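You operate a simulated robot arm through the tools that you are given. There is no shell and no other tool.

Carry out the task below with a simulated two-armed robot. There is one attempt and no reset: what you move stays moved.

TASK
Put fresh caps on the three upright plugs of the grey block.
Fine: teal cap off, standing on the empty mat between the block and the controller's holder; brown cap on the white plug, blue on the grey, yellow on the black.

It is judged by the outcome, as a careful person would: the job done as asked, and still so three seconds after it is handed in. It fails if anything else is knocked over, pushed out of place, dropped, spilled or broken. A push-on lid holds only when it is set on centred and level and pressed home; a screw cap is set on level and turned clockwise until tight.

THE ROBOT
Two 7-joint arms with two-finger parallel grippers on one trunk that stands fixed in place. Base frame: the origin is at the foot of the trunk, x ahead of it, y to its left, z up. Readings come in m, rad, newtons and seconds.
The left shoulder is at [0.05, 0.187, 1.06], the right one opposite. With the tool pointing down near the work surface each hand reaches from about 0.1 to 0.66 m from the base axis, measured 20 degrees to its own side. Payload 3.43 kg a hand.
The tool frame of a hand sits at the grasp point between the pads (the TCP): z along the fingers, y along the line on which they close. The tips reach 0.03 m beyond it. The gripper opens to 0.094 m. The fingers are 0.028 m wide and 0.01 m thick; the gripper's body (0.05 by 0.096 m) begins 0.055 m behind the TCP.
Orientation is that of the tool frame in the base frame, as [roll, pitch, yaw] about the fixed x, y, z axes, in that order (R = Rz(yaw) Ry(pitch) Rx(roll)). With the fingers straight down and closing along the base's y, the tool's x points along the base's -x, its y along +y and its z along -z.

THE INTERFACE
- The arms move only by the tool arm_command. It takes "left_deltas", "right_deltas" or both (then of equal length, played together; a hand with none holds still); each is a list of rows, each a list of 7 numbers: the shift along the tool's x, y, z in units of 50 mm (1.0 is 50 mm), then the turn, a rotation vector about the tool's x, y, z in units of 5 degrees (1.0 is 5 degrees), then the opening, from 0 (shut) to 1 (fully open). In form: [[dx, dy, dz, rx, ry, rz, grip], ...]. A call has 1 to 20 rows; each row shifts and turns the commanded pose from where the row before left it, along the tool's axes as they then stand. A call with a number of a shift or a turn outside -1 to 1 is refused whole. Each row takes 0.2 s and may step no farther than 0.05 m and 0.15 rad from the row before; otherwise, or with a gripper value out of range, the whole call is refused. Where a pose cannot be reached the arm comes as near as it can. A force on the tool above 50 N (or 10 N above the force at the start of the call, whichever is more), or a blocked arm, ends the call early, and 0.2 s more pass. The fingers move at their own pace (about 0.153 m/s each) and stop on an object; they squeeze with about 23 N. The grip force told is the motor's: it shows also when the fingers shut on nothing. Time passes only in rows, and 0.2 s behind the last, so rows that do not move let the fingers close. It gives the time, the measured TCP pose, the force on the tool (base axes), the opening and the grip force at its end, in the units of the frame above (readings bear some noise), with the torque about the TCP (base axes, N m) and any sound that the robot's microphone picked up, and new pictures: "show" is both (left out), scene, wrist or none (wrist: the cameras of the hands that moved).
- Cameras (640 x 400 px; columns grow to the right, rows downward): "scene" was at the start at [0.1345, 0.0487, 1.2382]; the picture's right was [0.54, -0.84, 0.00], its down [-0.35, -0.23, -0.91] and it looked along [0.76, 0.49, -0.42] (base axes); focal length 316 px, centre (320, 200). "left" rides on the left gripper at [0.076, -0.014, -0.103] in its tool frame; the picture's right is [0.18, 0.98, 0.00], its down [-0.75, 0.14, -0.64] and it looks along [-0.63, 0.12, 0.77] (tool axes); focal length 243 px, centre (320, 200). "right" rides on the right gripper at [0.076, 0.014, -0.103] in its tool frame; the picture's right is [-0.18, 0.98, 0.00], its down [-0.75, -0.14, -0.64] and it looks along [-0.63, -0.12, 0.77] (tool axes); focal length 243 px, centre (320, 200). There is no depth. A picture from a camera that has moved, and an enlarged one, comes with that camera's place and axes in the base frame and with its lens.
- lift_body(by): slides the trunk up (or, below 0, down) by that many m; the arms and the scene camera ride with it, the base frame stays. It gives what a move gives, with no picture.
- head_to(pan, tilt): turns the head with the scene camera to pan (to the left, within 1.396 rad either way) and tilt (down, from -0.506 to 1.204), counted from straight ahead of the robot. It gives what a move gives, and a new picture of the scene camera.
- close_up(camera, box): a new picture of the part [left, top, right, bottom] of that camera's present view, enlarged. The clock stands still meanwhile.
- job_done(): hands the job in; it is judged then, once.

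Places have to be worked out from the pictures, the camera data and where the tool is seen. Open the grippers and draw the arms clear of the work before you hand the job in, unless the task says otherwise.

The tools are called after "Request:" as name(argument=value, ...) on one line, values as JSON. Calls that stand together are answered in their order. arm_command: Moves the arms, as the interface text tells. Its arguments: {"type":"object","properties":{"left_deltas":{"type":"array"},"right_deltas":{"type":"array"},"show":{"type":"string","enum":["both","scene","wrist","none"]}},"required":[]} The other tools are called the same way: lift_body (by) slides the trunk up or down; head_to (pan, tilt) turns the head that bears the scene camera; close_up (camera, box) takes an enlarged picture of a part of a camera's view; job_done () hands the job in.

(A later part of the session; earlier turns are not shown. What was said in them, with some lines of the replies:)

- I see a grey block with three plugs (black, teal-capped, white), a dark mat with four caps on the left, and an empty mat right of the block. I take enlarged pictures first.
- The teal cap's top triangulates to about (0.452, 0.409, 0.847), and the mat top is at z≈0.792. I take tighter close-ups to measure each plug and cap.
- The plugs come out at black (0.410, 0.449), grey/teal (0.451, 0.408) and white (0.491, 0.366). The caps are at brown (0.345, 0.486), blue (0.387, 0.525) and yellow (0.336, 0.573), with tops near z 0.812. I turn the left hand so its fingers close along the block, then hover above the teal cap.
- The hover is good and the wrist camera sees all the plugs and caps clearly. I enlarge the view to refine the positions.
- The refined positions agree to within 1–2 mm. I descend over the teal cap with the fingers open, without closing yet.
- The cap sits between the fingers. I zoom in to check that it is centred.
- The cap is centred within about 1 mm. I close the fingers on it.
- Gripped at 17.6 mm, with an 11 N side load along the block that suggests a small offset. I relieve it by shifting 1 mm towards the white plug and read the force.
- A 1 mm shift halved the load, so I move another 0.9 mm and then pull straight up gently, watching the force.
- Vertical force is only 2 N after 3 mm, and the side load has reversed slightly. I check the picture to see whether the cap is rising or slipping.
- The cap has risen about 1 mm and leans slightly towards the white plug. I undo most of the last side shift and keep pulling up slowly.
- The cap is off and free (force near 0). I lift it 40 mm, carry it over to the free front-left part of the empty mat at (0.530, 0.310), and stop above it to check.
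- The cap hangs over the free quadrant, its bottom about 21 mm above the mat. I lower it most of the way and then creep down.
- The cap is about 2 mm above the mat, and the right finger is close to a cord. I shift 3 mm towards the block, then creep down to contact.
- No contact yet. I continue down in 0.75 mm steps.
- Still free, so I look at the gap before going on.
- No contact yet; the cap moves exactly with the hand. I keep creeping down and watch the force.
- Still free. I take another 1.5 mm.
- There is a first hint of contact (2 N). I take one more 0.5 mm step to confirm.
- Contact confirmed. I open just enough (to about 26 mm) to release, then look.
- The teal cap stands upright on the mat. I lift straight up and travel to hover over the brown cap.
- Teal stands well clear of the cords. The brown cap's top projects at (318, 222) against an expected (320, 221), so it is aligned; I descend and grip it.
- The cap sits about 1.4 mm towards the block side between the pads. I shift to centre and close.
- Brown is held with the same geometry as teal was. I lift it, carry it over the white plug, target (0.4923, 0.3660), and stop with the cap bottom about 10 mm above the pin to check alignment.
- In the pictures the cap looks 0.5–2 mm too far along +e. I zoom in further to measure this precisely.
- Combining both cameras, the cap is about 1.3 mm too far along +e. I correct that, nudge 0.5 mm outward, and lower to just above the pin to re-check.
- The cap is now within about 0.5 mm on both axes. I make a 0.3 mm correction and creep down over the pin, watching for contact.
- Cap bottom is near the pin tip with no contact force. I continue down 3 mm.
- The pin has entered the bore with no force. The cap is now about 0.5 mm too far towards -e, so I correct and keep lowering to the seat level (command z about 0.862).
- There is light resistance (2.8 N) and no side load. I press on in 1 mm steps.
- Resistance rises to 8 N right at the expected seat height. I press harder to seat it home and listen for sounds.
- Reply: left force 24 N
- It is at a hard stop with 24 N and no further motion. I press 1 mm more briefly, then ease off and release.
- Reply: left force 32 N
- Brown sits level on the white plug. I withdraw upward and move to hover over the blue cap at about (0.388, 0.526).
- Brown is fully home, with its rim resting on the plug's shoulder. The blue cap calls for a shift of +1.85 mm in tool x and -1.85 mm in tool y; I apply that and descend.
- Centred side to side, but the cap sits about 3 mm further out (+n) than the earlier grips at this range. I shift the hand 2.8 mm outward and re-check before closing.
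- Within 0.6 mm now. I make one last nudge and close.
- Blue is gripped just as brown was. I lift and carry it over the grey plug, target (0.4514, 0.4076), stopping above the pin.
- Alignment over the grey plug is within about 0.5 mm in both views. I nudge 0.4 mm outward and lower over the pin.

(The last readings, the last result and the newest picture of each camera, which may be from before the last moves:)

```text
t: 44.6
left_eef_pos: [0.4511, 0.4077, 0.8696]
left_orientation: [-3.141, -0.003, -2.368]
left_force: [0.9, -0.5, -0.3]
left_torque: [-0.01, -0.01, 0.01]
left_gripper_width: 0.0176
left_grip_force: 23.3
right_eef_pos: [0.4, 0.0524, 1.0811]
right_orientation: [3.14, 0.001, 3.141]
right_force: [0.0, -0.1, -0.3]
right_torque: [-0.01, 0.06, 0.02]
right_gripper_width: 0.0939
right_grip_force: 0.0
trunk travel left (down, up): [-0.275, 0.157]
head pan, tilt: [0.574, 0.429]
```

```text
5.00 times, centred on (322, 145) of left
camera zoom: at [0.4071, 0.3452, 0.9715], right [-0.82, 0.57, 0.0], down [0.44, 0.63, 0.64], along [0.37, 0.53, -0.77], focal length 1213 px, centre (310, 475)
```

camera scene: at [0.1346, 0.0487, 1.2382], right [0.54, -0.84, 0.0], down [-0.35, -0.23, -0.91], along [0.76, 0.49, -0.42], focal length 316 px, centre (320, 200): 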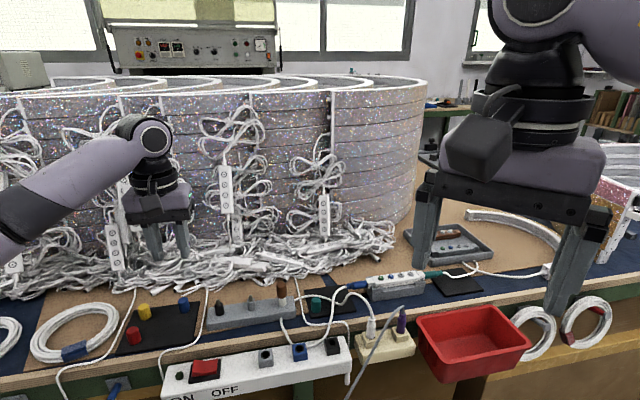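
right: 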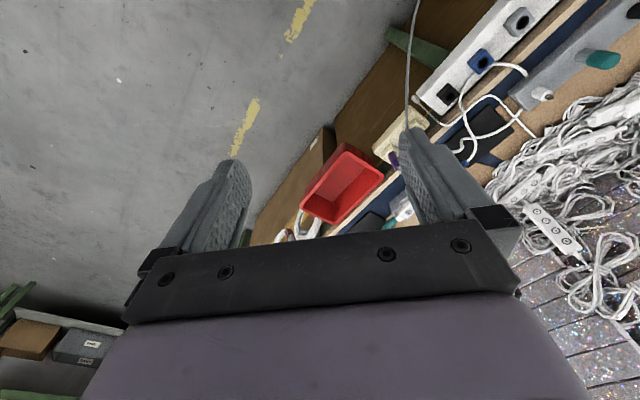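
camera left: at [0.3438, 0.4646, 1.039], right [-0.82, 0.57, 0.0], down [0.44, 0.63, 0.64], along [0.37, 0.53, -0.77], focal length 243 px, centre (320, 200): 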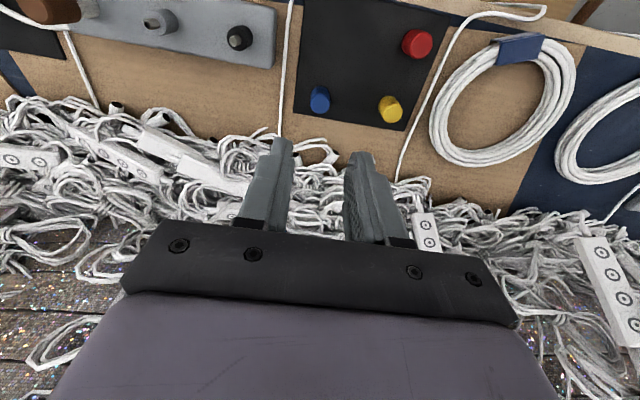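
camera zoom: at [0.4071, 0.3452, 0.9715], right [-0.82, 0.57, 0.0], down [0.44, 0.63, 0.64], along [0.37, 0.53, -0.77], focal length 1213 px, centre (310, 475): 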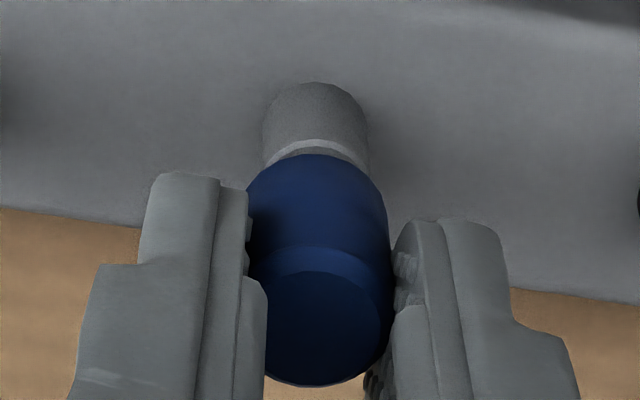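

The cap is aligned and entering. I continue down to the seat level.

Request:
arm_command(left_deltas=[[0, 0, 0.02, 0, 0, 0, 0.0], [0, 0, 0.02, 0, 0, 0, 0.0], [0, 0, 0.02, 0, 0, 0, 0.0], [0, 0, 0.02, 0, 0, 0, 0.0], [0, 0, 0, 0, 0, 0, 0.0]], show="none")

Request:
arm_command(left_deltas=[[0, 0, 0.02, 0, 0, 0, 0.0], [0, 0, 0.02, 0, 0, 0, 0.0], [0, 0, 0.02, 0, 0, 0, 0.0], [0, 0, 0.02, 0, 0, 0, 0.0], [0, 0, 0, 0, 0, 0, 0.0]], show="none")

Request:
close_up(camera="scene", box=[236, 281, 266, 305])

Request:
close_up(camera="left", box=[290, 105, 354, 185])

```text
t: 45.8
left_eef_pos: [0.4511, 0.4072, 0.8651]
left_orientation: [-3.141, 0.0, -2.366]
left_force: [0.3, 0.3, 1.0]
left_torque: [-0.01, -0.01, -0.02]
left_gripper_width: 0.0172
left_grip_force: 22.8
right_eef_pos: [0.3991, 0.0519, 1.0819]
right_orientation: [3.141, 0.001, 3.14]
right_force: [-0.1, -0.3, -0.3]
right_torque: [0.0, 0.03, 0.0]
right_gripper_width: 0.094
right_grip_force: 0.1
trunk travel left (down, up): [-0.275, 0.157]
head pan, tilt: [0.574, 0.429]
```

```text
t: 47.0
left_eef_pos: [0.4504, 0.4082, 0.8624]
left_orientation: [-3.141, 0.001, -2.367]
left_force: [-1.9, 4.3, 6.5]
left_torque: [0.1, 0.05, -0.02]
left_gripper_width: 0.0175
left_grip_force: 23.1
right_eef_pos: [0.3986, 0.0531, 1.0814]
right_orientation: [-3.141, -0.001, 3.141]
right_force: [0.5, -0.3, -0.1]
right_torque: [-0.01, -0.03, -0.01]
right_gripper_width: 0.0939
right_grip_force: 0.1
trunk travel left (down, up): [-0.275, 0.157]
head pan, tilt: [0.574, 0.429]
```

```text
16.00 times, centred on (251, 293) of scene
camera zoom: at [0.134, 0.0486, 1.2383], right [0.54, -0.84, 0.0], down [-0.35, -0.23, -0.91], along [0.76, 0.49, -0.42], focal length 5050 px, centre (1424, -1288)
```

zoom: 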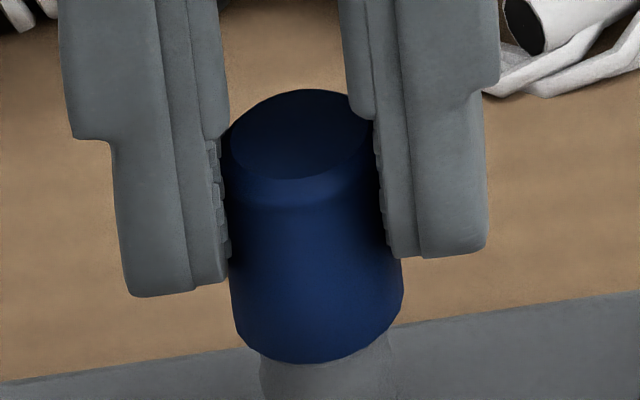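

```text
5.00 times, centred on (322, 145) of left
camera zoom: at [0.4067, 0.3454, 0.965], right [-0.82, 0.57, 0.0], down [0.44, 0.63, 0.64], along [0.37, 0.53, -0.77], focal length 1213 px, centre (310, 475)
```

zoom: 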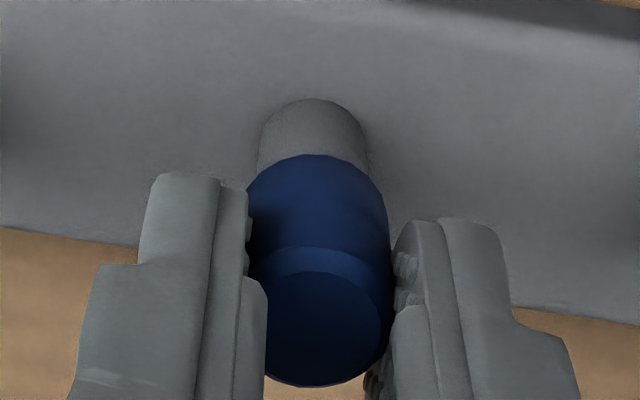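

It has reached the seat level with 6.5 N. A 4 N side load indicates a 0.5 mm offset, so I relieve that and press home.

Request:
arm_command(left_deltas=[[0, 0.01, 0, 0, 0, 0, 0.0], [0, 0, 0.02, 0, 0, 0, 0.0], [0, 0, 0.02, 0, 0, 0, 0.0], [0, 0, 0, 0, 0, 0, 0.0]], show="none")

Request:
arm_command(left_deltas=[[0, 0, 0.02, 0, 0, 0, 0.0], [0, 0, 0, 0, 0, 0, 0.0]], show="none")

```text
t: 48.0
left_eef_pos: [0.4508, 0.4083, 0.8616]
left_orientation: [-3.137, 0.006, -2.367]
left_force: [7.7, 5.9, 25.0]
left_torque: [0.05, -0.04, 0.01]
left_gripper_width: 0.0172
left_grip_force: 23.4
right_eef_pos: [0.3991, 0.0515, 1.0825]
right_orientation: [3.138, 0.002, 3.141]
right_force: [1.2, 0.1, 0.2]
right_torque: [0.0, -0.01, 0.0]
right_gripper_width: 0.0941
right_grip_force: 0.0
trunk travel left (down, up): [-0.275, 0.157]
head pan, tilt: [0.574, 0.429]
```

```text
t: 48.6
left_eef_pos: [0.4497, 0.4089, 0.863]
left_orientation: [-3.137, 0.007, -2.364]
left_force: [6.6, 7.4, 29.2]
left_torque: [0.14, -0.08, -0.05]
left_gripper_width: 0.0174
left_grip_force: 22.8
right_eef_pos: [0.3984, 0.0524, 1.0824]
right_orientation: [3.139, 0.002, 3.141]
right_force: [-0.1, -0.3, -0.6]
right_torque: [0.0, -0.01, 0.01]
right_gripper_width: 0.0941
right_grip_force: 0.1
trunk travel left (down, up): [-0.275, 0.157]
head pan, tilt: [0.574, 0.429]
```

Hard stop at 29 N, same as the brown cap. I ease off, release and look.

Request:
arm_command(left_deltas=[[0, 0, -0.03, 0, 0, 0, 0.0], [0, 0, -0.03, 0, 0, 0, 0.0], [0, 0, 0, 0, 0, 0, 0.2], [0, 0, 0, 0, 0, 0, 0.3], [0, 0, 0, 0, 0, 0, 0.36]], show="none")

Request:
close_up(camera="scene", box=[226, 276, 276, 316])

Request:
close_up(camera="left", box=[290, 105, 354, 185])

```text
t: 49.8
left_eef_pos: [0.4509, 0.4085, 0.8614]
left_orientation: [-3.141, -0.001, -2.367]
left_force: [0.4, 0.0, -0.5]
left_torque: [-0.01, -0.01, 0.02]
left_gripper_width: 0.0338
left_grip_force: 0.1
right_eef_pos: [0.3999, 0.0526, 1.0816]
right_orientation: [-3.141, -0.001, 3.141]
right_force: [-0.3, -0.1, -0.2]
right_torque: [-0.01, -0.02, -0.03]
right_gripper_width: 0.0941
right_grip_force: 0.0
trunk travel left (down, up): [-0.275, 0.157]
head pan, tilt: [0.574, 0.429]
```

```text
10.00 times, centred on (251, 296) of scene
camera zoom: at [0.1345, 0.0487, 1.2381], right [0.54, -0.84, 0.0], down [-0.35, -0.23, -0.91], along [0.76, 0.49, -0.42], focal length 3156 px, centre (1010, -760)
```

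zoom: 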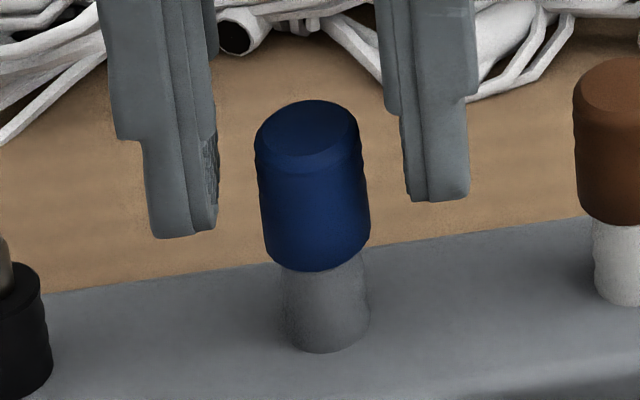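

```text
5.00 times, centred on (322, 145) of left
camera zoom: at [0.4072, 0.3457, 0.9642], right [-0.82, 0.57, 0.0], down [0.44, 0.63, 0.64], along [0.37, 0.53, -0.77], focal length 1213 px, centre (310, 475)
```

zoom: 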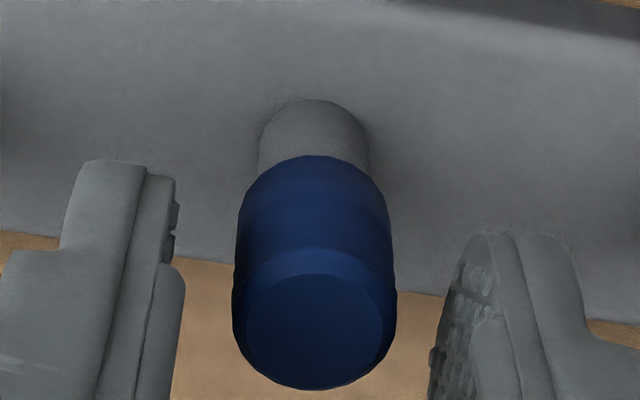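

Blue is seated and level. I withdraw and go to the yellow cap, stopping with the tips about 35 mm above it to measure.

Request:
arm_command(left_deltas=[[0, 0, -0.2, 0, 0, 0, 0.36], [0, 0, -0.4, 0, 0, 0, 0.36], [0, 0, -0.44, 0, 0, 0, 0.36], [0, 0, -0.43, 0, 0, 0, 0.36], [-0.142, 0.794, 0, 0, 0, 0, 0.36], [-0.142, 0.794, 0, 0, 0, 0, 0.36], [-0.142, 0.794, 0, 0, 0, 0, 0.36], [-0.142, 0.794, 0, 0, 0, 0, 0.36], [-0.142, 0.794, 0, 0, 0, 0, 0.36], [0, 0, 0.6, 0, 0, 0, 0.36], [0, 0, 0.6, 0, 0, 0, 0.36], [0, 0, 0, 0, 0, 0, 0.36], [0, 0, 0, 0, 0, 0, 0.36]])

Request:
close_up(camera="left", box=[240, 70, 400, 170])

Request:
close_up(camera="scene", box=[200, 270, 300, 332])

```text
t: 52.6
left_eef_pos: [0.3375, 0.5755, 0.8756]
left_orientation: [-3.14, 0.001, -2.367]
left_force: [-0.1, 0.4, -0.1]
left_torque: [-0.01, -0.03, -0.02]
left_gripper_width: 0.0338
left_grip_force: 0.0
right_eef_pos: [0.4002, 0.0518, 1.0819]
right_orientation: [3.141, 0.0, -3.141]
right_force: [0.4, -0.5, -0.5]
right_torque: [0.01, -0.05, -0.01]
right_gripper_width: 0.0941
right_grip_force: 0.1
trunk travel left (down, up): [-0.275, 0.157]
head pan, tilt: [0.574, 0.429]
camera scene: at [0.1345, 0.0487, 1.2382], right [0.54, -0.84, 0.0], down [-0.35, -0.23, -0.91], along [0.76, 0.49, -0.42], focal length 316 px, centre (320, 200)
camera left: at [0.2934, 0.5131, 0.9772], right [-0.82, 0.57, 0.0], down [0.44, 0.63, 0.64], along [0.37, 0.53, -0.77], focal length 243 px, centre (320, 200)
```

scene: 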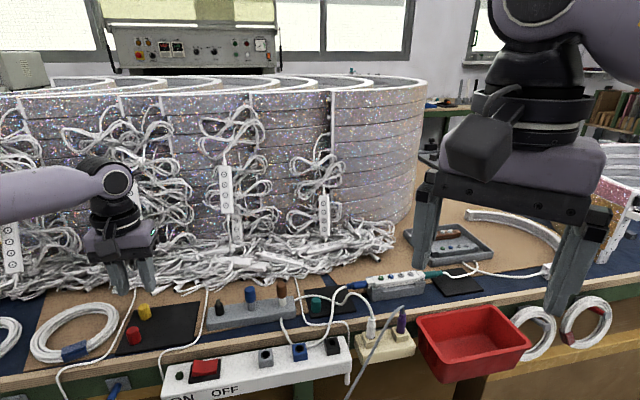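
left: 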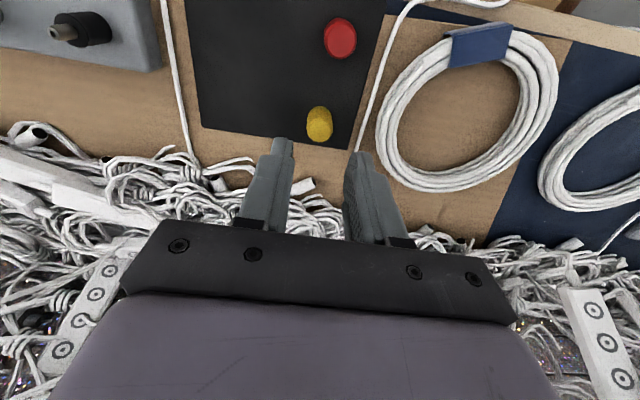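

```text
4.00 times, centred on (320, 120) of left
camera zoom: at [0.2934, 0.5131, 0.9772], right [-0.82, 0.57, 0.0], down [0.44, 0.63, 0.64], along [0.37, 0.53, -0.77], focal length 970 px, centre (320, 520)
```

zoom: 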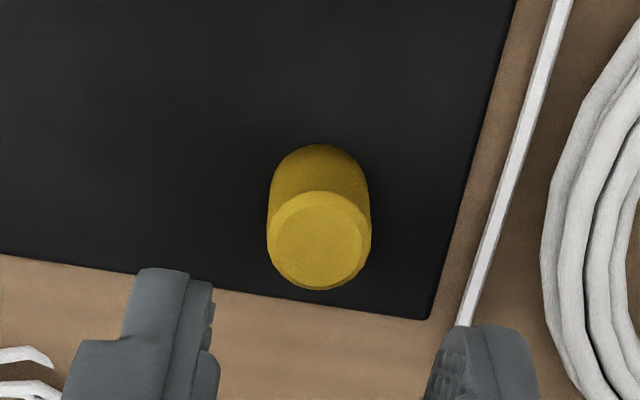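

```text
6.40 times, centred on (250, 301) of scene
camera zoom: at [0.1345, 0.0487, 1.2382], right [0.54, -0.84, 0.0], down [-0.35, -0.23, -0.91], along [0.76, 0.49, -0.42], focal length 2020 px, centre (768, -446)
```

zoom: 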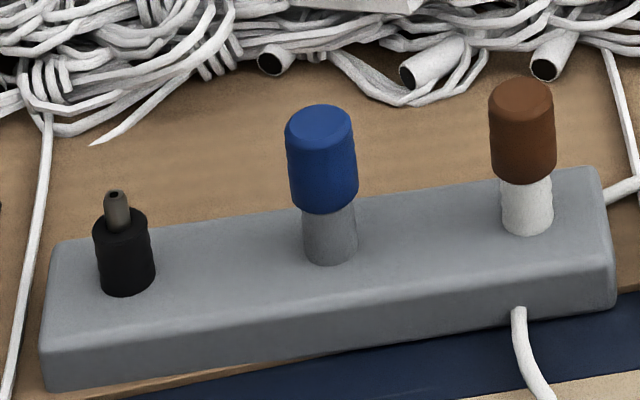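

Blue matches the original teal seat exactly and the block hasn't moved. For yellow I shift 1.6 mm to centre it, descend, and fine-check at grip height.

Request:
arm_command(left_deltas=[[0, -0.033, 0.3, 0, 0, 0, 0.36], [0, 0, 0.35, 0, 0, 0, 0.36], [0, 0, 0.24, 0, 0, 0, 0.36], [0, 0, 0.1, 0, 0, 0, 0.36], [0, 0, 0, 0, 0, 0, 0.36]], show="none")

Request:
close_up(camera="left", box=[240, 90, 400, 190])

Request:
close_up(camera="scene", box=[110, 270, 210, 350])

```text
t: 53.8
left_eef_pos: [0.3389, 0.5751, 0.8247]
left_orientation: [3.141, 0.001, -2.366]
left_force: [-0.6, 1.1, 0.1]
left_torque: [0.0, -0.02, -0.01]
left_gripper_width: 0.034
left_grip_force: 0.0
right_eef_pos: [0.4011, 0.0529, 1.0821]
right_orientation: [3.141, -0.002, 3.141]
right_force: [0.3, -0.4, 0.3]
right_torque: [0.0, -0.03, -0.02]
right_gripper_width: 0.094
right_grip_force: 0.0
trunk travel left (down, up): [-0.275, 0.157]
head pan, tilt: [0.574, 0.429]
```

```text
4.00 times, centred on (320, 140) of left
camera zoom: at [0.2948, 0.5113, 0.9273], right [-0.82, 0.57, 0.0], down [0.44, 0.63, 0.64], along [0.37, 0.53, -0.77], focal length 970 px, centre (320, 440)
```

zoom: 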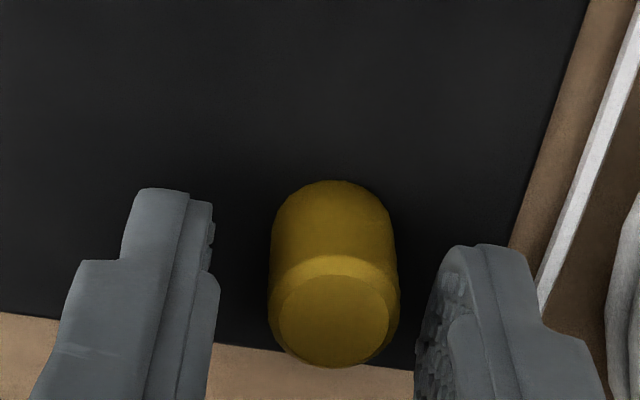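

```text
5.00 times, centred on (160, 310) of scene
camera zoom: at [0.1345, 0.0487, 1.2382], right [0.54, -0.84, 0.0], down [-0.35, -0.23, -0.91], along [0.76, 0.49, -0.42], focal length 1578 px, centre (1120, -350)
```

zoom: 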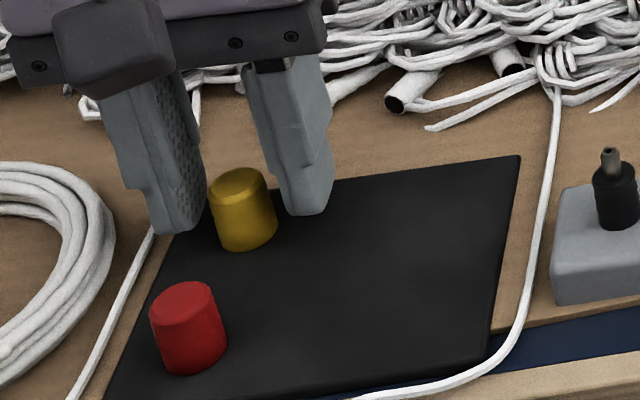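

Nearly centred: 0.9 mm sideways and 0.5 mm in depth remain. I correct and close.

Request:
arm_command(left_deltas=[[0.01, 0.017, 0, 0, 0, 0, 0.36], [0, 0, 0, 0, 0, 0, 0.25], [0, 0, 0, 0, 0, 0, 0.2], [0, 0, 0, 0, 0, 0, 0.0], [0, 0, 0, 0, 0, 0, 0.0]], show="none")

Request:
close_up(camera="left", box=[240, 90, 400, 190])

```text
t: 55.0
left_eef_pos: [0.3391, 0.5739, 0.826]
left_orientation: [-3.141, 0.001, -2.366]
left_force: [0.4, -0.1, 0.3]
left_torque: [-0.01, -0.03, -0.03]
left_gripper_width: 0.0174
left_grip_force: 23.0
right_eef_pos: [0.3992, 0.0523, 1.0812]
right_orientation: [3.141, 0.0, -3.141]
right_force: [0.9, -0.1, -0.2]
right_torque: [-0.02, 0.01, 0.0]
right_gripper_width: 0.0939
right_grip_force: 0.0
trunk travel left (down, up): [-0.275, 0.157]
head pan, tilt: [0.574, 0.429]
```

```text
4.00 times, centred on (320, 140) of left
camera zoom: at [0.2939, 0.5116, 0.9278], right [-0.82, 0.57, 0.0], down [0.44, 0.63, 0.64], along [0.37, 0.53, -0.77], focal length 970 px, centre (320, 440)
```

zoom: 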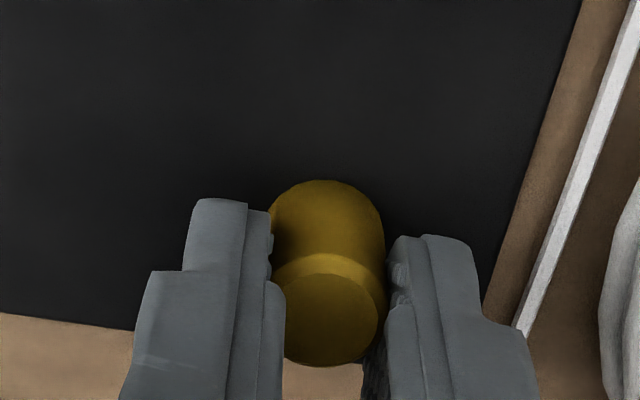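

Yellow is gripped, 0.7 mm off the reference in depth, which I compensate for. I lift and carry it over the black plug, target (0.4116, 0.4497).

Request:
arm_command(left_deltas=[[0, 0, -0.2, 0, 0, 0, 0.0], [0, 0, -0.4, 0, 0, 0, 0.0], [0, 0, -0.5, 0, 0, 0, 0.0], [0, 0, -0.5, 0, 0, 0, 0.0], [0.1725, -0.701, 0, 0, 0, 0, 0.0], [0.1725, -0.701, 0, 0, 0, 0, 0.0], [0.1725, -0.701, 0, 0, 0, 0, 0.0], [0.1725, -0.701, 0, 0, 0, 0, 0.0], [0, 0, 0.3, 0, 0, 0, 0.0], [0, 0, 0.3, 0, 0, 0, 0.0], [0, 0, 0, 0, 0, 0, 0.0], [0, 0, 0, 0, 0, 0, 0.0]], show="none")

Request:
close_up(camera="scene", box=[204, 286, 234, 310])

Request:
close_up(camera="left", box=[290, 105, 354, 185])

```text
t: 57.6
left_eef_pos: [0.4129, 0.4495, 0.8755]
left_orientation: [-3.141, -0.001, -2.366]
left_force: [0.4, 0.3, -0.4]
left_torque: [0.02, -0.04, -0.02]
left_gripper_width: 0.0174
left_grip_force: 22.6
right_eef_pos: [0.4011, 0.0532, 1.0817]
right_orientation: [3.141, 0.001, 3.14]
right_force: [-0.2, 0.2, 0.3]
right_torque: [0.05, -0.01, 0.03]
right_gripper_width: 0.094
right_grip_force: 0.2
trunk travel left (down, up): [-0.275, 0.157]
head pan, tilt: [0.574, 0.429]
```

```text
16.00 times, centred on (219, 298) of scene
camera zoom: at [0.1345, 0.0487, 1.2382], right [0.54, -0.84, 0.0], down [-0.35, -0.23, -0.91], along [0.76, 0.49, -0.42], focal length 5050 px, centre (1936, -1368)
```

zoom: 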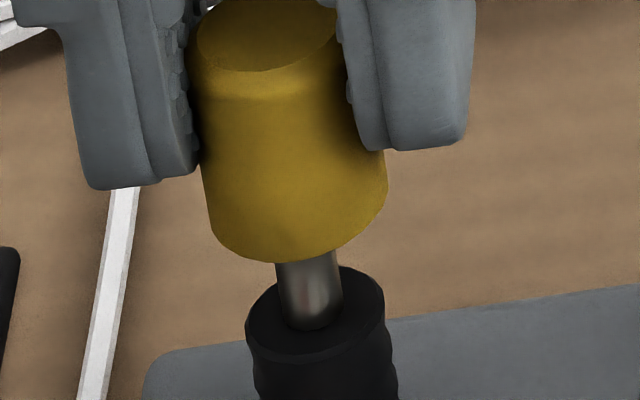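

```text
5.00 times, centred on (322, 145) of left
camera zoom: at [0.3674, 0.3878, 0.9779], right [-0.82, 0.57, 0.0], down [0.44, 0.63, 0.64], along [0.37, 0.53, -0.77], focal length 1213 px, centre (310, 475)
```

zoom: 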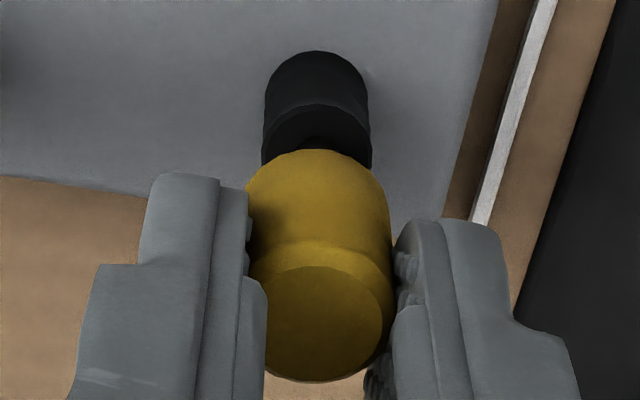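

In depth the cap sits about 0.9 mm further out over the plug than brown did. I correct that plus 0.3 mm sideways, then lower over the pin.

Request:
arm_command(left_deltas=[[0.017, 0.006, 0, 0, 0, 0, 0.0], [0, 0, 0.03, 0, 0, 0, 0.0], [0, 0, 0.03, 0, 0, 0, 0.0], [0, 0, 0.03, 0, 0, 0, 0.0], [0, 0, 0.03, 0, 0, 0, 0.0], [0, 0, 0, 0, 0, 0, 0.0]], show="none")

Request:
close_up(camera="scene", box=[204, 286, 234, 310])

Request:
close_up(camera="left", box=[290, 105, 354, 185])

```text
t: 59.0
left_eef_pos: [0.4105, 0.4496, 0.8695]
left_orientation: [3.141, -0.001, -2.369]
left_force: [0.7, -1.0, -0.1]
left_torque: [0.0, -0.03, -0.01]
left_gripper_width: 0.017
left_grip_force: 23.3
right_eef_pos: [0.4002, 0.0529, 1.0809]
right_orientation: [3.141, 0.0, -3.142]
right_force: [-0.9, 0.1, 0.6]
right_torque: [0.01, -0.02, 0.02]
right_gripper_width: 0.094
right_grip_force: 0.0
trunk travel left (down, up): [-0.275, 0.157]
head pan, tilt: [0.574, 0.429]
```

```text
16.00 times, centred on (219, 298) of scene
camera zoom: at [0.1345, 0.0487, 1.2382], right [0.54, -0.84, 0.0], down [-0.35, -0.23, -0.91], along [0.76, 0.49, -0.42], focal length 5050 px, centre (1936, -1368)
```

zoom: 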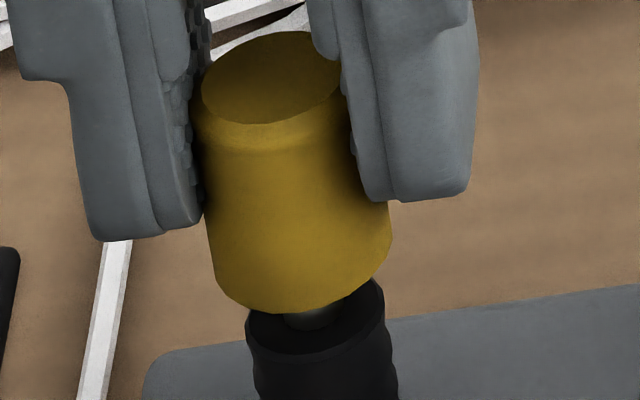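

```text
5.00 times, centred on (322, 145) of left
camera zoom: at [0.3664, 0.3872, 0.9716], right [-0.82, 0.57, 0.0], down [0.44, 0.63, 0.64], along [0.37, 0.53, -0.77], focal length 1213 px, centre (310, 475)
```

zoom: 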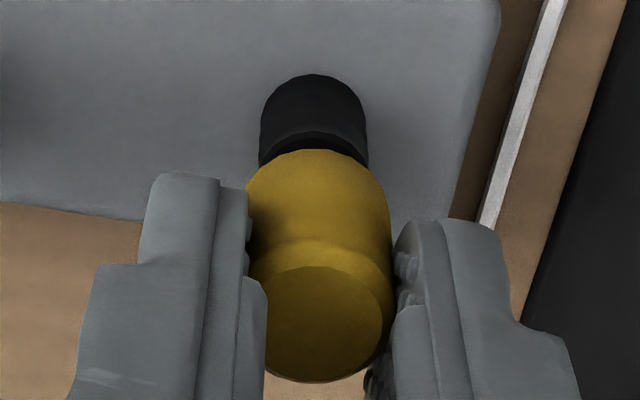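

Both views say the cap is about 0.5 mm too far towards -e; I correct and lower towards the seat.

Request:
arm_command(left_deltas=[[0, -0.01, 0, 0, 0, 0, 0.0], [0, 0, 0.02, 0, 0, 0, 0.0], [0, 0, 0.02, 0, 0, 0, 0.0], [0, 0, 0.02, 0, 0, 0, 0.0], [0, 0, 0.02, 0, 0, 0, 0.0], [0, 0, 0, 0, 0, 0, 0.0]], show="none")

Request:
arm_command(left_deltas=[[0, 0, 0.02, 0, 0, 0, 0.0], [0, 0, 0.02, 0, 0, 0, 0.0], [0, 0, 0.02, 0, 0, 0, 0.0], [0, 0, 0.02, 0, 0, 0, 0.0], [0, 0, 0, 0, 0, 0, 0.0]], show="none")

Request:
close_up(camera="scene", box=[204, 286, 234, 310])

Request:
close_up(camera="left", box=[290, 105, 354, 185])

```text
t: 60.4
left_eef_pos: [0.41, 0.449, 0.8669]
left_orientation: [3.14, 0.001, -2.368]
left_force: [0.1, 0.1, 0.7]
left_torque: [-0.01, 0.01, 0.01]
left_gripper_width: 0.0172
left_grip_force: 23.5
right_eef_pos: [0.3999, 0.0523, 1.0806]
right_orientation: [3.14, 0.002, -3.141]
right_force: [0.3, 0.2, -0.3]
right_torque: [-0.01, 0.0, 0.02]
right_gripper_width: 0.0936
right_grip_force: 0.1
trunk travel left (down, up): [-0.275, 0.157]
head pan, tilt: [0.574, 0.429]
```

```text
t: 61.6
left_eef_pos: [0.4105, 0.4495, 0.8622]
left_orientation: [-3.14, 0.004, -2.364]
left_force: [6.4, 8.1, 7.8]
left_torque: [0.2, -0.09, -0.03]
left_gripper_width: 0.0172
left_grip_force: 22.7
right_eef_pos: [0.4005, 0.0536, 1.0815]
right_orientation: [-3.141, 0.0, 3.14]
right_force: [0.5, -0.3, -0.3]
right_torque: [0.0, -0.03, 0.0]
right_gripper_width: 0.0941
right_grip_force: 0.0
trunk travel left (down, up): [-0.275, 0.157]
head pan, tilt: [0.574, 0.429]
```

```text
16.00 times, centred on (219, 298) of scene
camera zoom: at [0.1346, 0.0489, 1.2382], right [0.54, -0.84, 0.0], down [-0.35, -0.23, -0.91], along [0.76, 0.49, -0.42], focal length 5050 px, centre (1936, -1368)
```

zoom: 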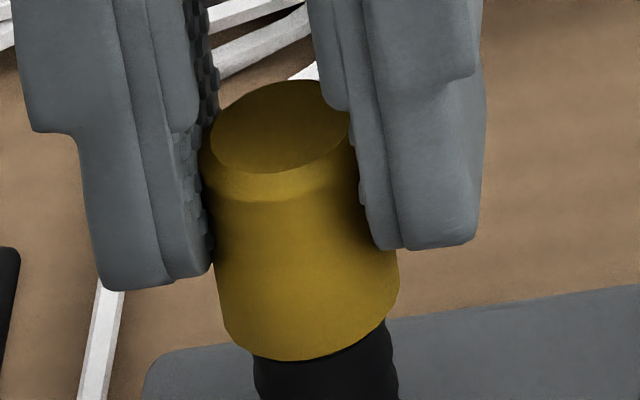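

```text
5.00 times, centred on (322, 145) of left
camera zoom: at [0.3662, 0.3868, 0.9645], right [-0.82, 0.57, 0.0], down [0.44, 0.63, 0.64], along [0.37, 0.53, -0.76], focal length 1213 px, centre (310, 475)
```

zoom: 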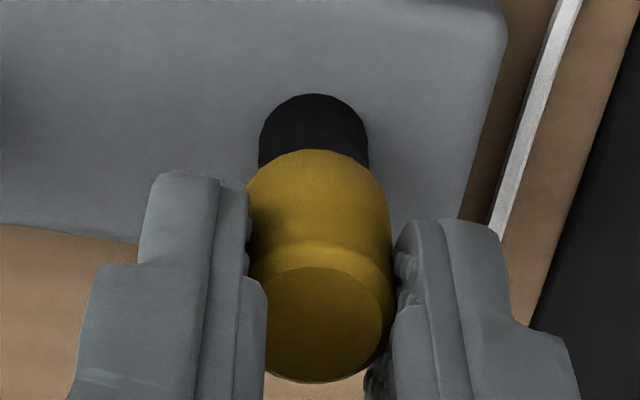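

Seat level reached at 8 N, with a 10 N load pushing the hand outward. I shift 1.1 mm outward to relieve it, then press home.

Request:
arm_command(left_deltas=[[-0.022, 0, 0, 0, 0, 0, 0.0], [0, 0, 0, 0, 0, 0, 0.0]], show="none")

Request:
arm_command(left_deltas=[[0, 0, 0.02, 0, 0, 0, 0.0], [0, 0, 0.02, 0, 0, 0, 0.0], [0, 0, 0, 0, 0, 0, 0.0]], show="none")

```text
t: 62.2
left_eef_pos: [0.4103, 0.4498, 0.863]
left_orientation: [-3.142, -0.001, -2.368]
left_force: [0.8, 4.2, 7.4]
left_torque: [0.11, -0.04, 0.0]
left_gripper_width: 0.0173
left_grip_force: 22.9
right_eef_pos: [0.3986, 0.0522, 1.0811]
right_orientation: [3.141, -0.001, 3.14]
right_force: [-0.4, 1.0, 0.2]
right_torque: [0.01, 0.01, 0.0]
right_gripper_width: 0.0941
right_grip_force: 0.0
trunk travel left (down, up): [-0.275, 0.157]
head pan, tilt: [0.574, 0.429]
```

```text
t: 63.0
left_eef_pos: [0.4095, 0.449, 0.8629]
left_orientation: [-3.141, 0.002, -2.367]
left_force: [-0.4, 4.3, 20.2]
left_torque: [0.0, 0.17, -0.02]
left_gripper_width: 0.0175
left_grip_force: 22.6
right_eef_pos: [0.3986, 0.0527, 1.0827]
right_orientation: [3.14, 0.002, -3.14]
right_force: [0.1, -1.7, 0.1]
right_torque: [0.0, -0.04, -0.01]
right_gripper_width: 0.0939
right_grip_force: 0.1
trunk travel left (down, up): [-0.275, 0.157]
head pan, tilt: [0.574, 0.429]
```

The side load is mostly gone and the cap is at the stop with 20 N. I press 1 mm more to match the others, then ease off and release.

Request:
arm_command(left_deltas=[[0, 0.006, 0.02, 0, 0, 0, 0.0], [0, 0, 0, 0, 0, 0, 0.0]], show="none")

Request:
arm_command(left_deltas=[[0, 0, -0.03, 0, 0, 0, 0.0], [0, 0, -0.03, 0, 0, 0, 0.0], [0, 0, 0, 0, 0, 0, 0.2], [0, 0, 0, 0, 0, 0, 0.3], [0, 0, 0, 0, 0, 0, 0.36]], show="none")

Request:
close_up(camera="scene", box=[194, 281, 244, 321])

Request:
close_up(camera="left", box=[290, 105, 354, 185])

```text
t: 63.6
left_eef_pos: [0.4106, 0.4497, 0.8623]
left_orientation: [-3.138, 0.008, -2.366]
left_force: [1.4, 6.5, 29.1]
left_torque: [0.05, 0.12, -0.01]
left_gripper_width: 0.0176
left_grip_force: 22.7
right_eef_pos: [0.3983, 0.0519, 1.0829]
right_orientation: [3.139, 0.001, -3.14]
right_force: [0.4, -0.6, 1.0]
right_torque: [0.02, 0.0, 0.02]
right_gripper_width: 0.094
right_grip_force: 0.0
trunk travel left (down, up): [-0.275, 0.157]
head pan, tilt: [0.574, 0.429]
```

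```text
t: 64.8
left_eef_pos: [0.4107, 0.45, 0.8616]
left_orientation: [3.141, 0.001, -2.367]
left_force: [-0.4, -0.8, -0.4]
left_torque: [-0.04, 0.0, 0.0]
left_gripper_width: 0.0339
left_grip_force: 0.0
right_eef_pos: [0.3994, 0.0516, 1.0804]
right_orientation: [3.14, -0.001, 3.141]
right_force: [0.8, 0.2, 1.0]
right_torque: [-0.01, 0.0, -0.02]
right_gripper_width: 0.0941
right_grip_force: 0.1
trunk travel left (down, up): [-0.275, 0.157]
head pan, tilt: [0.574, 0.429]
```

```text
10.00 times, centred on (219, 301) of scene
camera zoom: at [0.1345, 0.0487, 1.2381], right [0.54, -0.84, 0.0], down [-0.35, -0.23, -0.91], along [0.76, 0.49, -0.42], focal length 3156 px, centre (1330, -810)
```

zoom: 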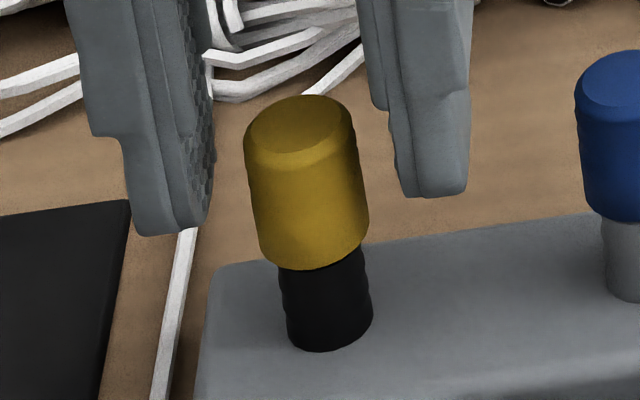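

```text
5.00 times, centred on (322, 145) of left
camera zoom: at [0.3667, 0.3872, 0.9638], right [-0.82, 0.57, 0.0], down [0.44, 0.63, 0.64], along [0.37, 0.53, -0.77], focal length 1213 px, centre (310, 475)
```

zoom: 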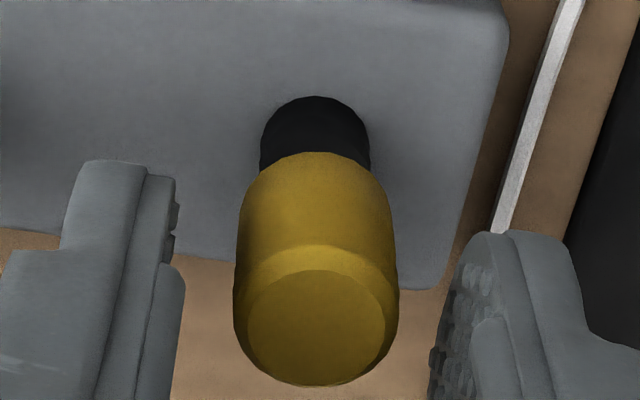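

Yellow is seated and level. I withdraw the left arm upward and back towards its start, opening the gripper, then inspect everything.

Request:
arm_command(left_deltas=[[0, 0, -0.2, 0, 0, 0, 0.36], [0, 0, -0.4, 0, 0, 0, 0.36], [0, 0, -0.6, 0, 0, 0, 0.36], [0, 0, -0.8, 0, 0, 0, 0.5], [0, 0, -0.8, 0, 0, 0, 0.7], [0, 0, -0.8, 0, 0, 0, 1.0], [0.6, 0.2, -0.5, 0, 0, 0, 1.0], [0.6, 0.2, -0.5, 0, 0, 0, 1.0], [0.6, 0.2, -0.5, 0, 0, 0, 1.0], [0.6, 0.2, 0, 0, 0, 0, 1.0], [0, 0, 0, 0, 0, 0, 1.0]])

Request:
close_up(camera="scene", box=[190, 265, 350, 335])

Request:
close_up(camera="scene", box=[205, 275, 295, 330])

Request:
close_up(camera="left", box=[120, 0, 440, 200])

```text
t: 67.2
left_eef_pos: [0.3018, 0.3914, 1.1131]
left_orientation: [-3.142, 0.002, -2.367]
left_force: [-0.9, 0.1, 0.2]
left_torque: [0.03, -0.01, 0.02]
left_gripper_width: 0.0938
left_grip_force: 0.1
left hand out of reach, approached as far as the arm can: row 10
right_eef_pos: [0.4001, 0.0528, 1.0813]
right_orientation: [-3.141, 0.001, 3.141]
right_force: [0.2, 0.0, -0.6]
right_torque: [0.01, -0.01, 0.01]
right_gripper_width: 0.0937
right_grip_force: 0.1
trunk travel left (down, up): [-0.275, 0.157]
head pan, tilt: [0.574, 0.429]
camera scene: at [0.1344, 0.0487, 1.2382], right [0.54, -0.84, 0.0], down [-0.35, -0.23, -0.91], along [0.76, 0.49, -0.42], focal length 316 px, centre (320, 200)
camera left: at [0.2583, 0.328, 1.2155], right [-0.82, 0.57, 0.0], down [0.44, 0.63, 0.64], along [0.37, 0.53, -0.77], focal length 243 px, centre (320, 200)
```

scene: 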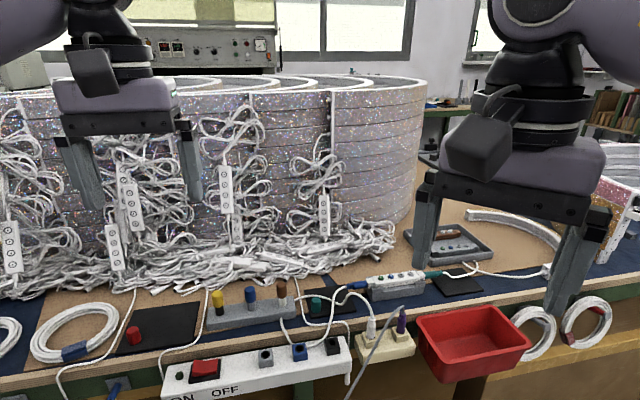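
left: 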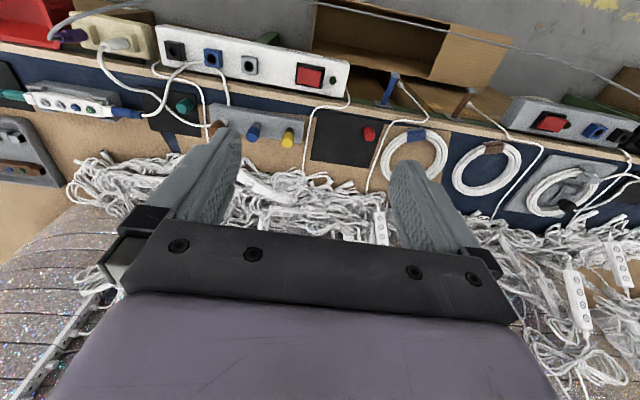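

```text
4.00 times, centred on (270, 300) of scene
camera zoom: at [0.1344, 0.0487, 1.2382], right [0.54, -0.84, 0.0], down [-0.35, -0.23, -0.91], along [0.76, 0.49, -0.42], focal length 1262 px, centre (520, -200)
```

zoom: 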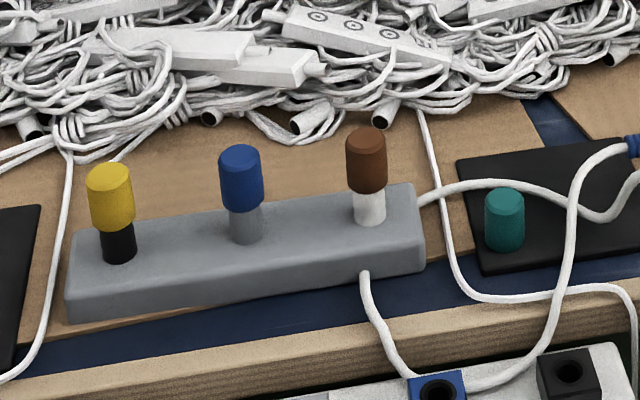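

```text
7.11 times, centred on (250, 302) of scene
camera zoom: at [0.1344, 0.0487, 1.2382], right [0.54, -0.84, 0.0], down [-0.35, -0.23, -0.91], along [0.76, 0.49, -0.42], focal length 2244 px, centre (818, -529)
```

zoom: 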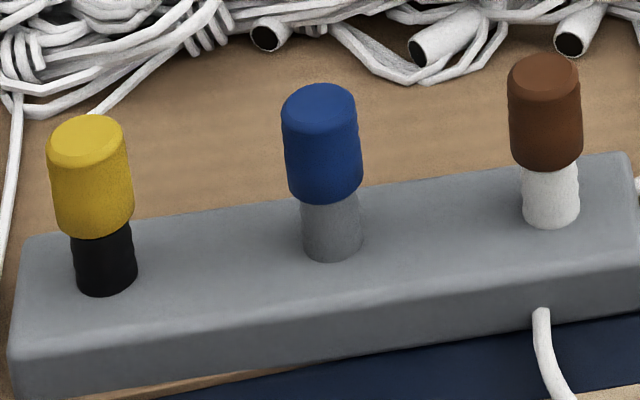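

```text
2.00 times, centred on (280, 100) of left
camera zoom: at [0.2583, 0.328, 1.2155], right [-0.82, 0.57, 0.0], down [0.44, 0.63, 0.64], along [0.37, 0.53, -0.77], focal length 485 px, centre (400, 400)
```

zoom: 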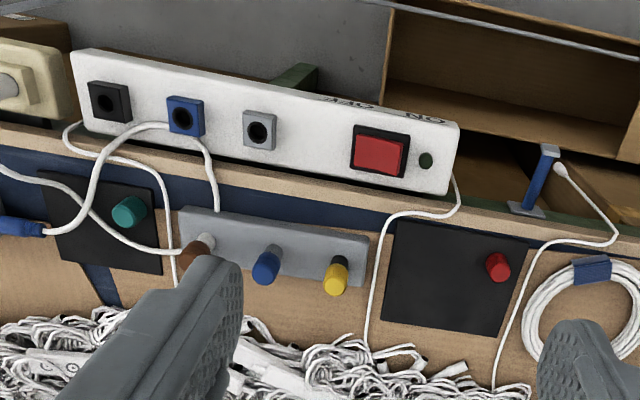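

All three caps sit level and at the same height (brown on white, blue on grey, yellow on black). Teal stands on the empty mat, red is untouched, and both arms are clear with the grippers open, so I hand the job in.

Request:
job_done()

```text
The job is handed in.
```

The three fresh caps are on: brown on the white plug, blue on the grey, and yellow on the black. I pressed each one down to a hard stop at about 30 N. In the last pictures all three sit level and at the same height.

The teal cap came off and stands upright on the empty mat between the block and the controller's holder. It is clear of the cords.

I saw nothing else knocked over or moved. The red cap is still on its mat, and both arms were drawn clear with the grippers open before I handed the job in.
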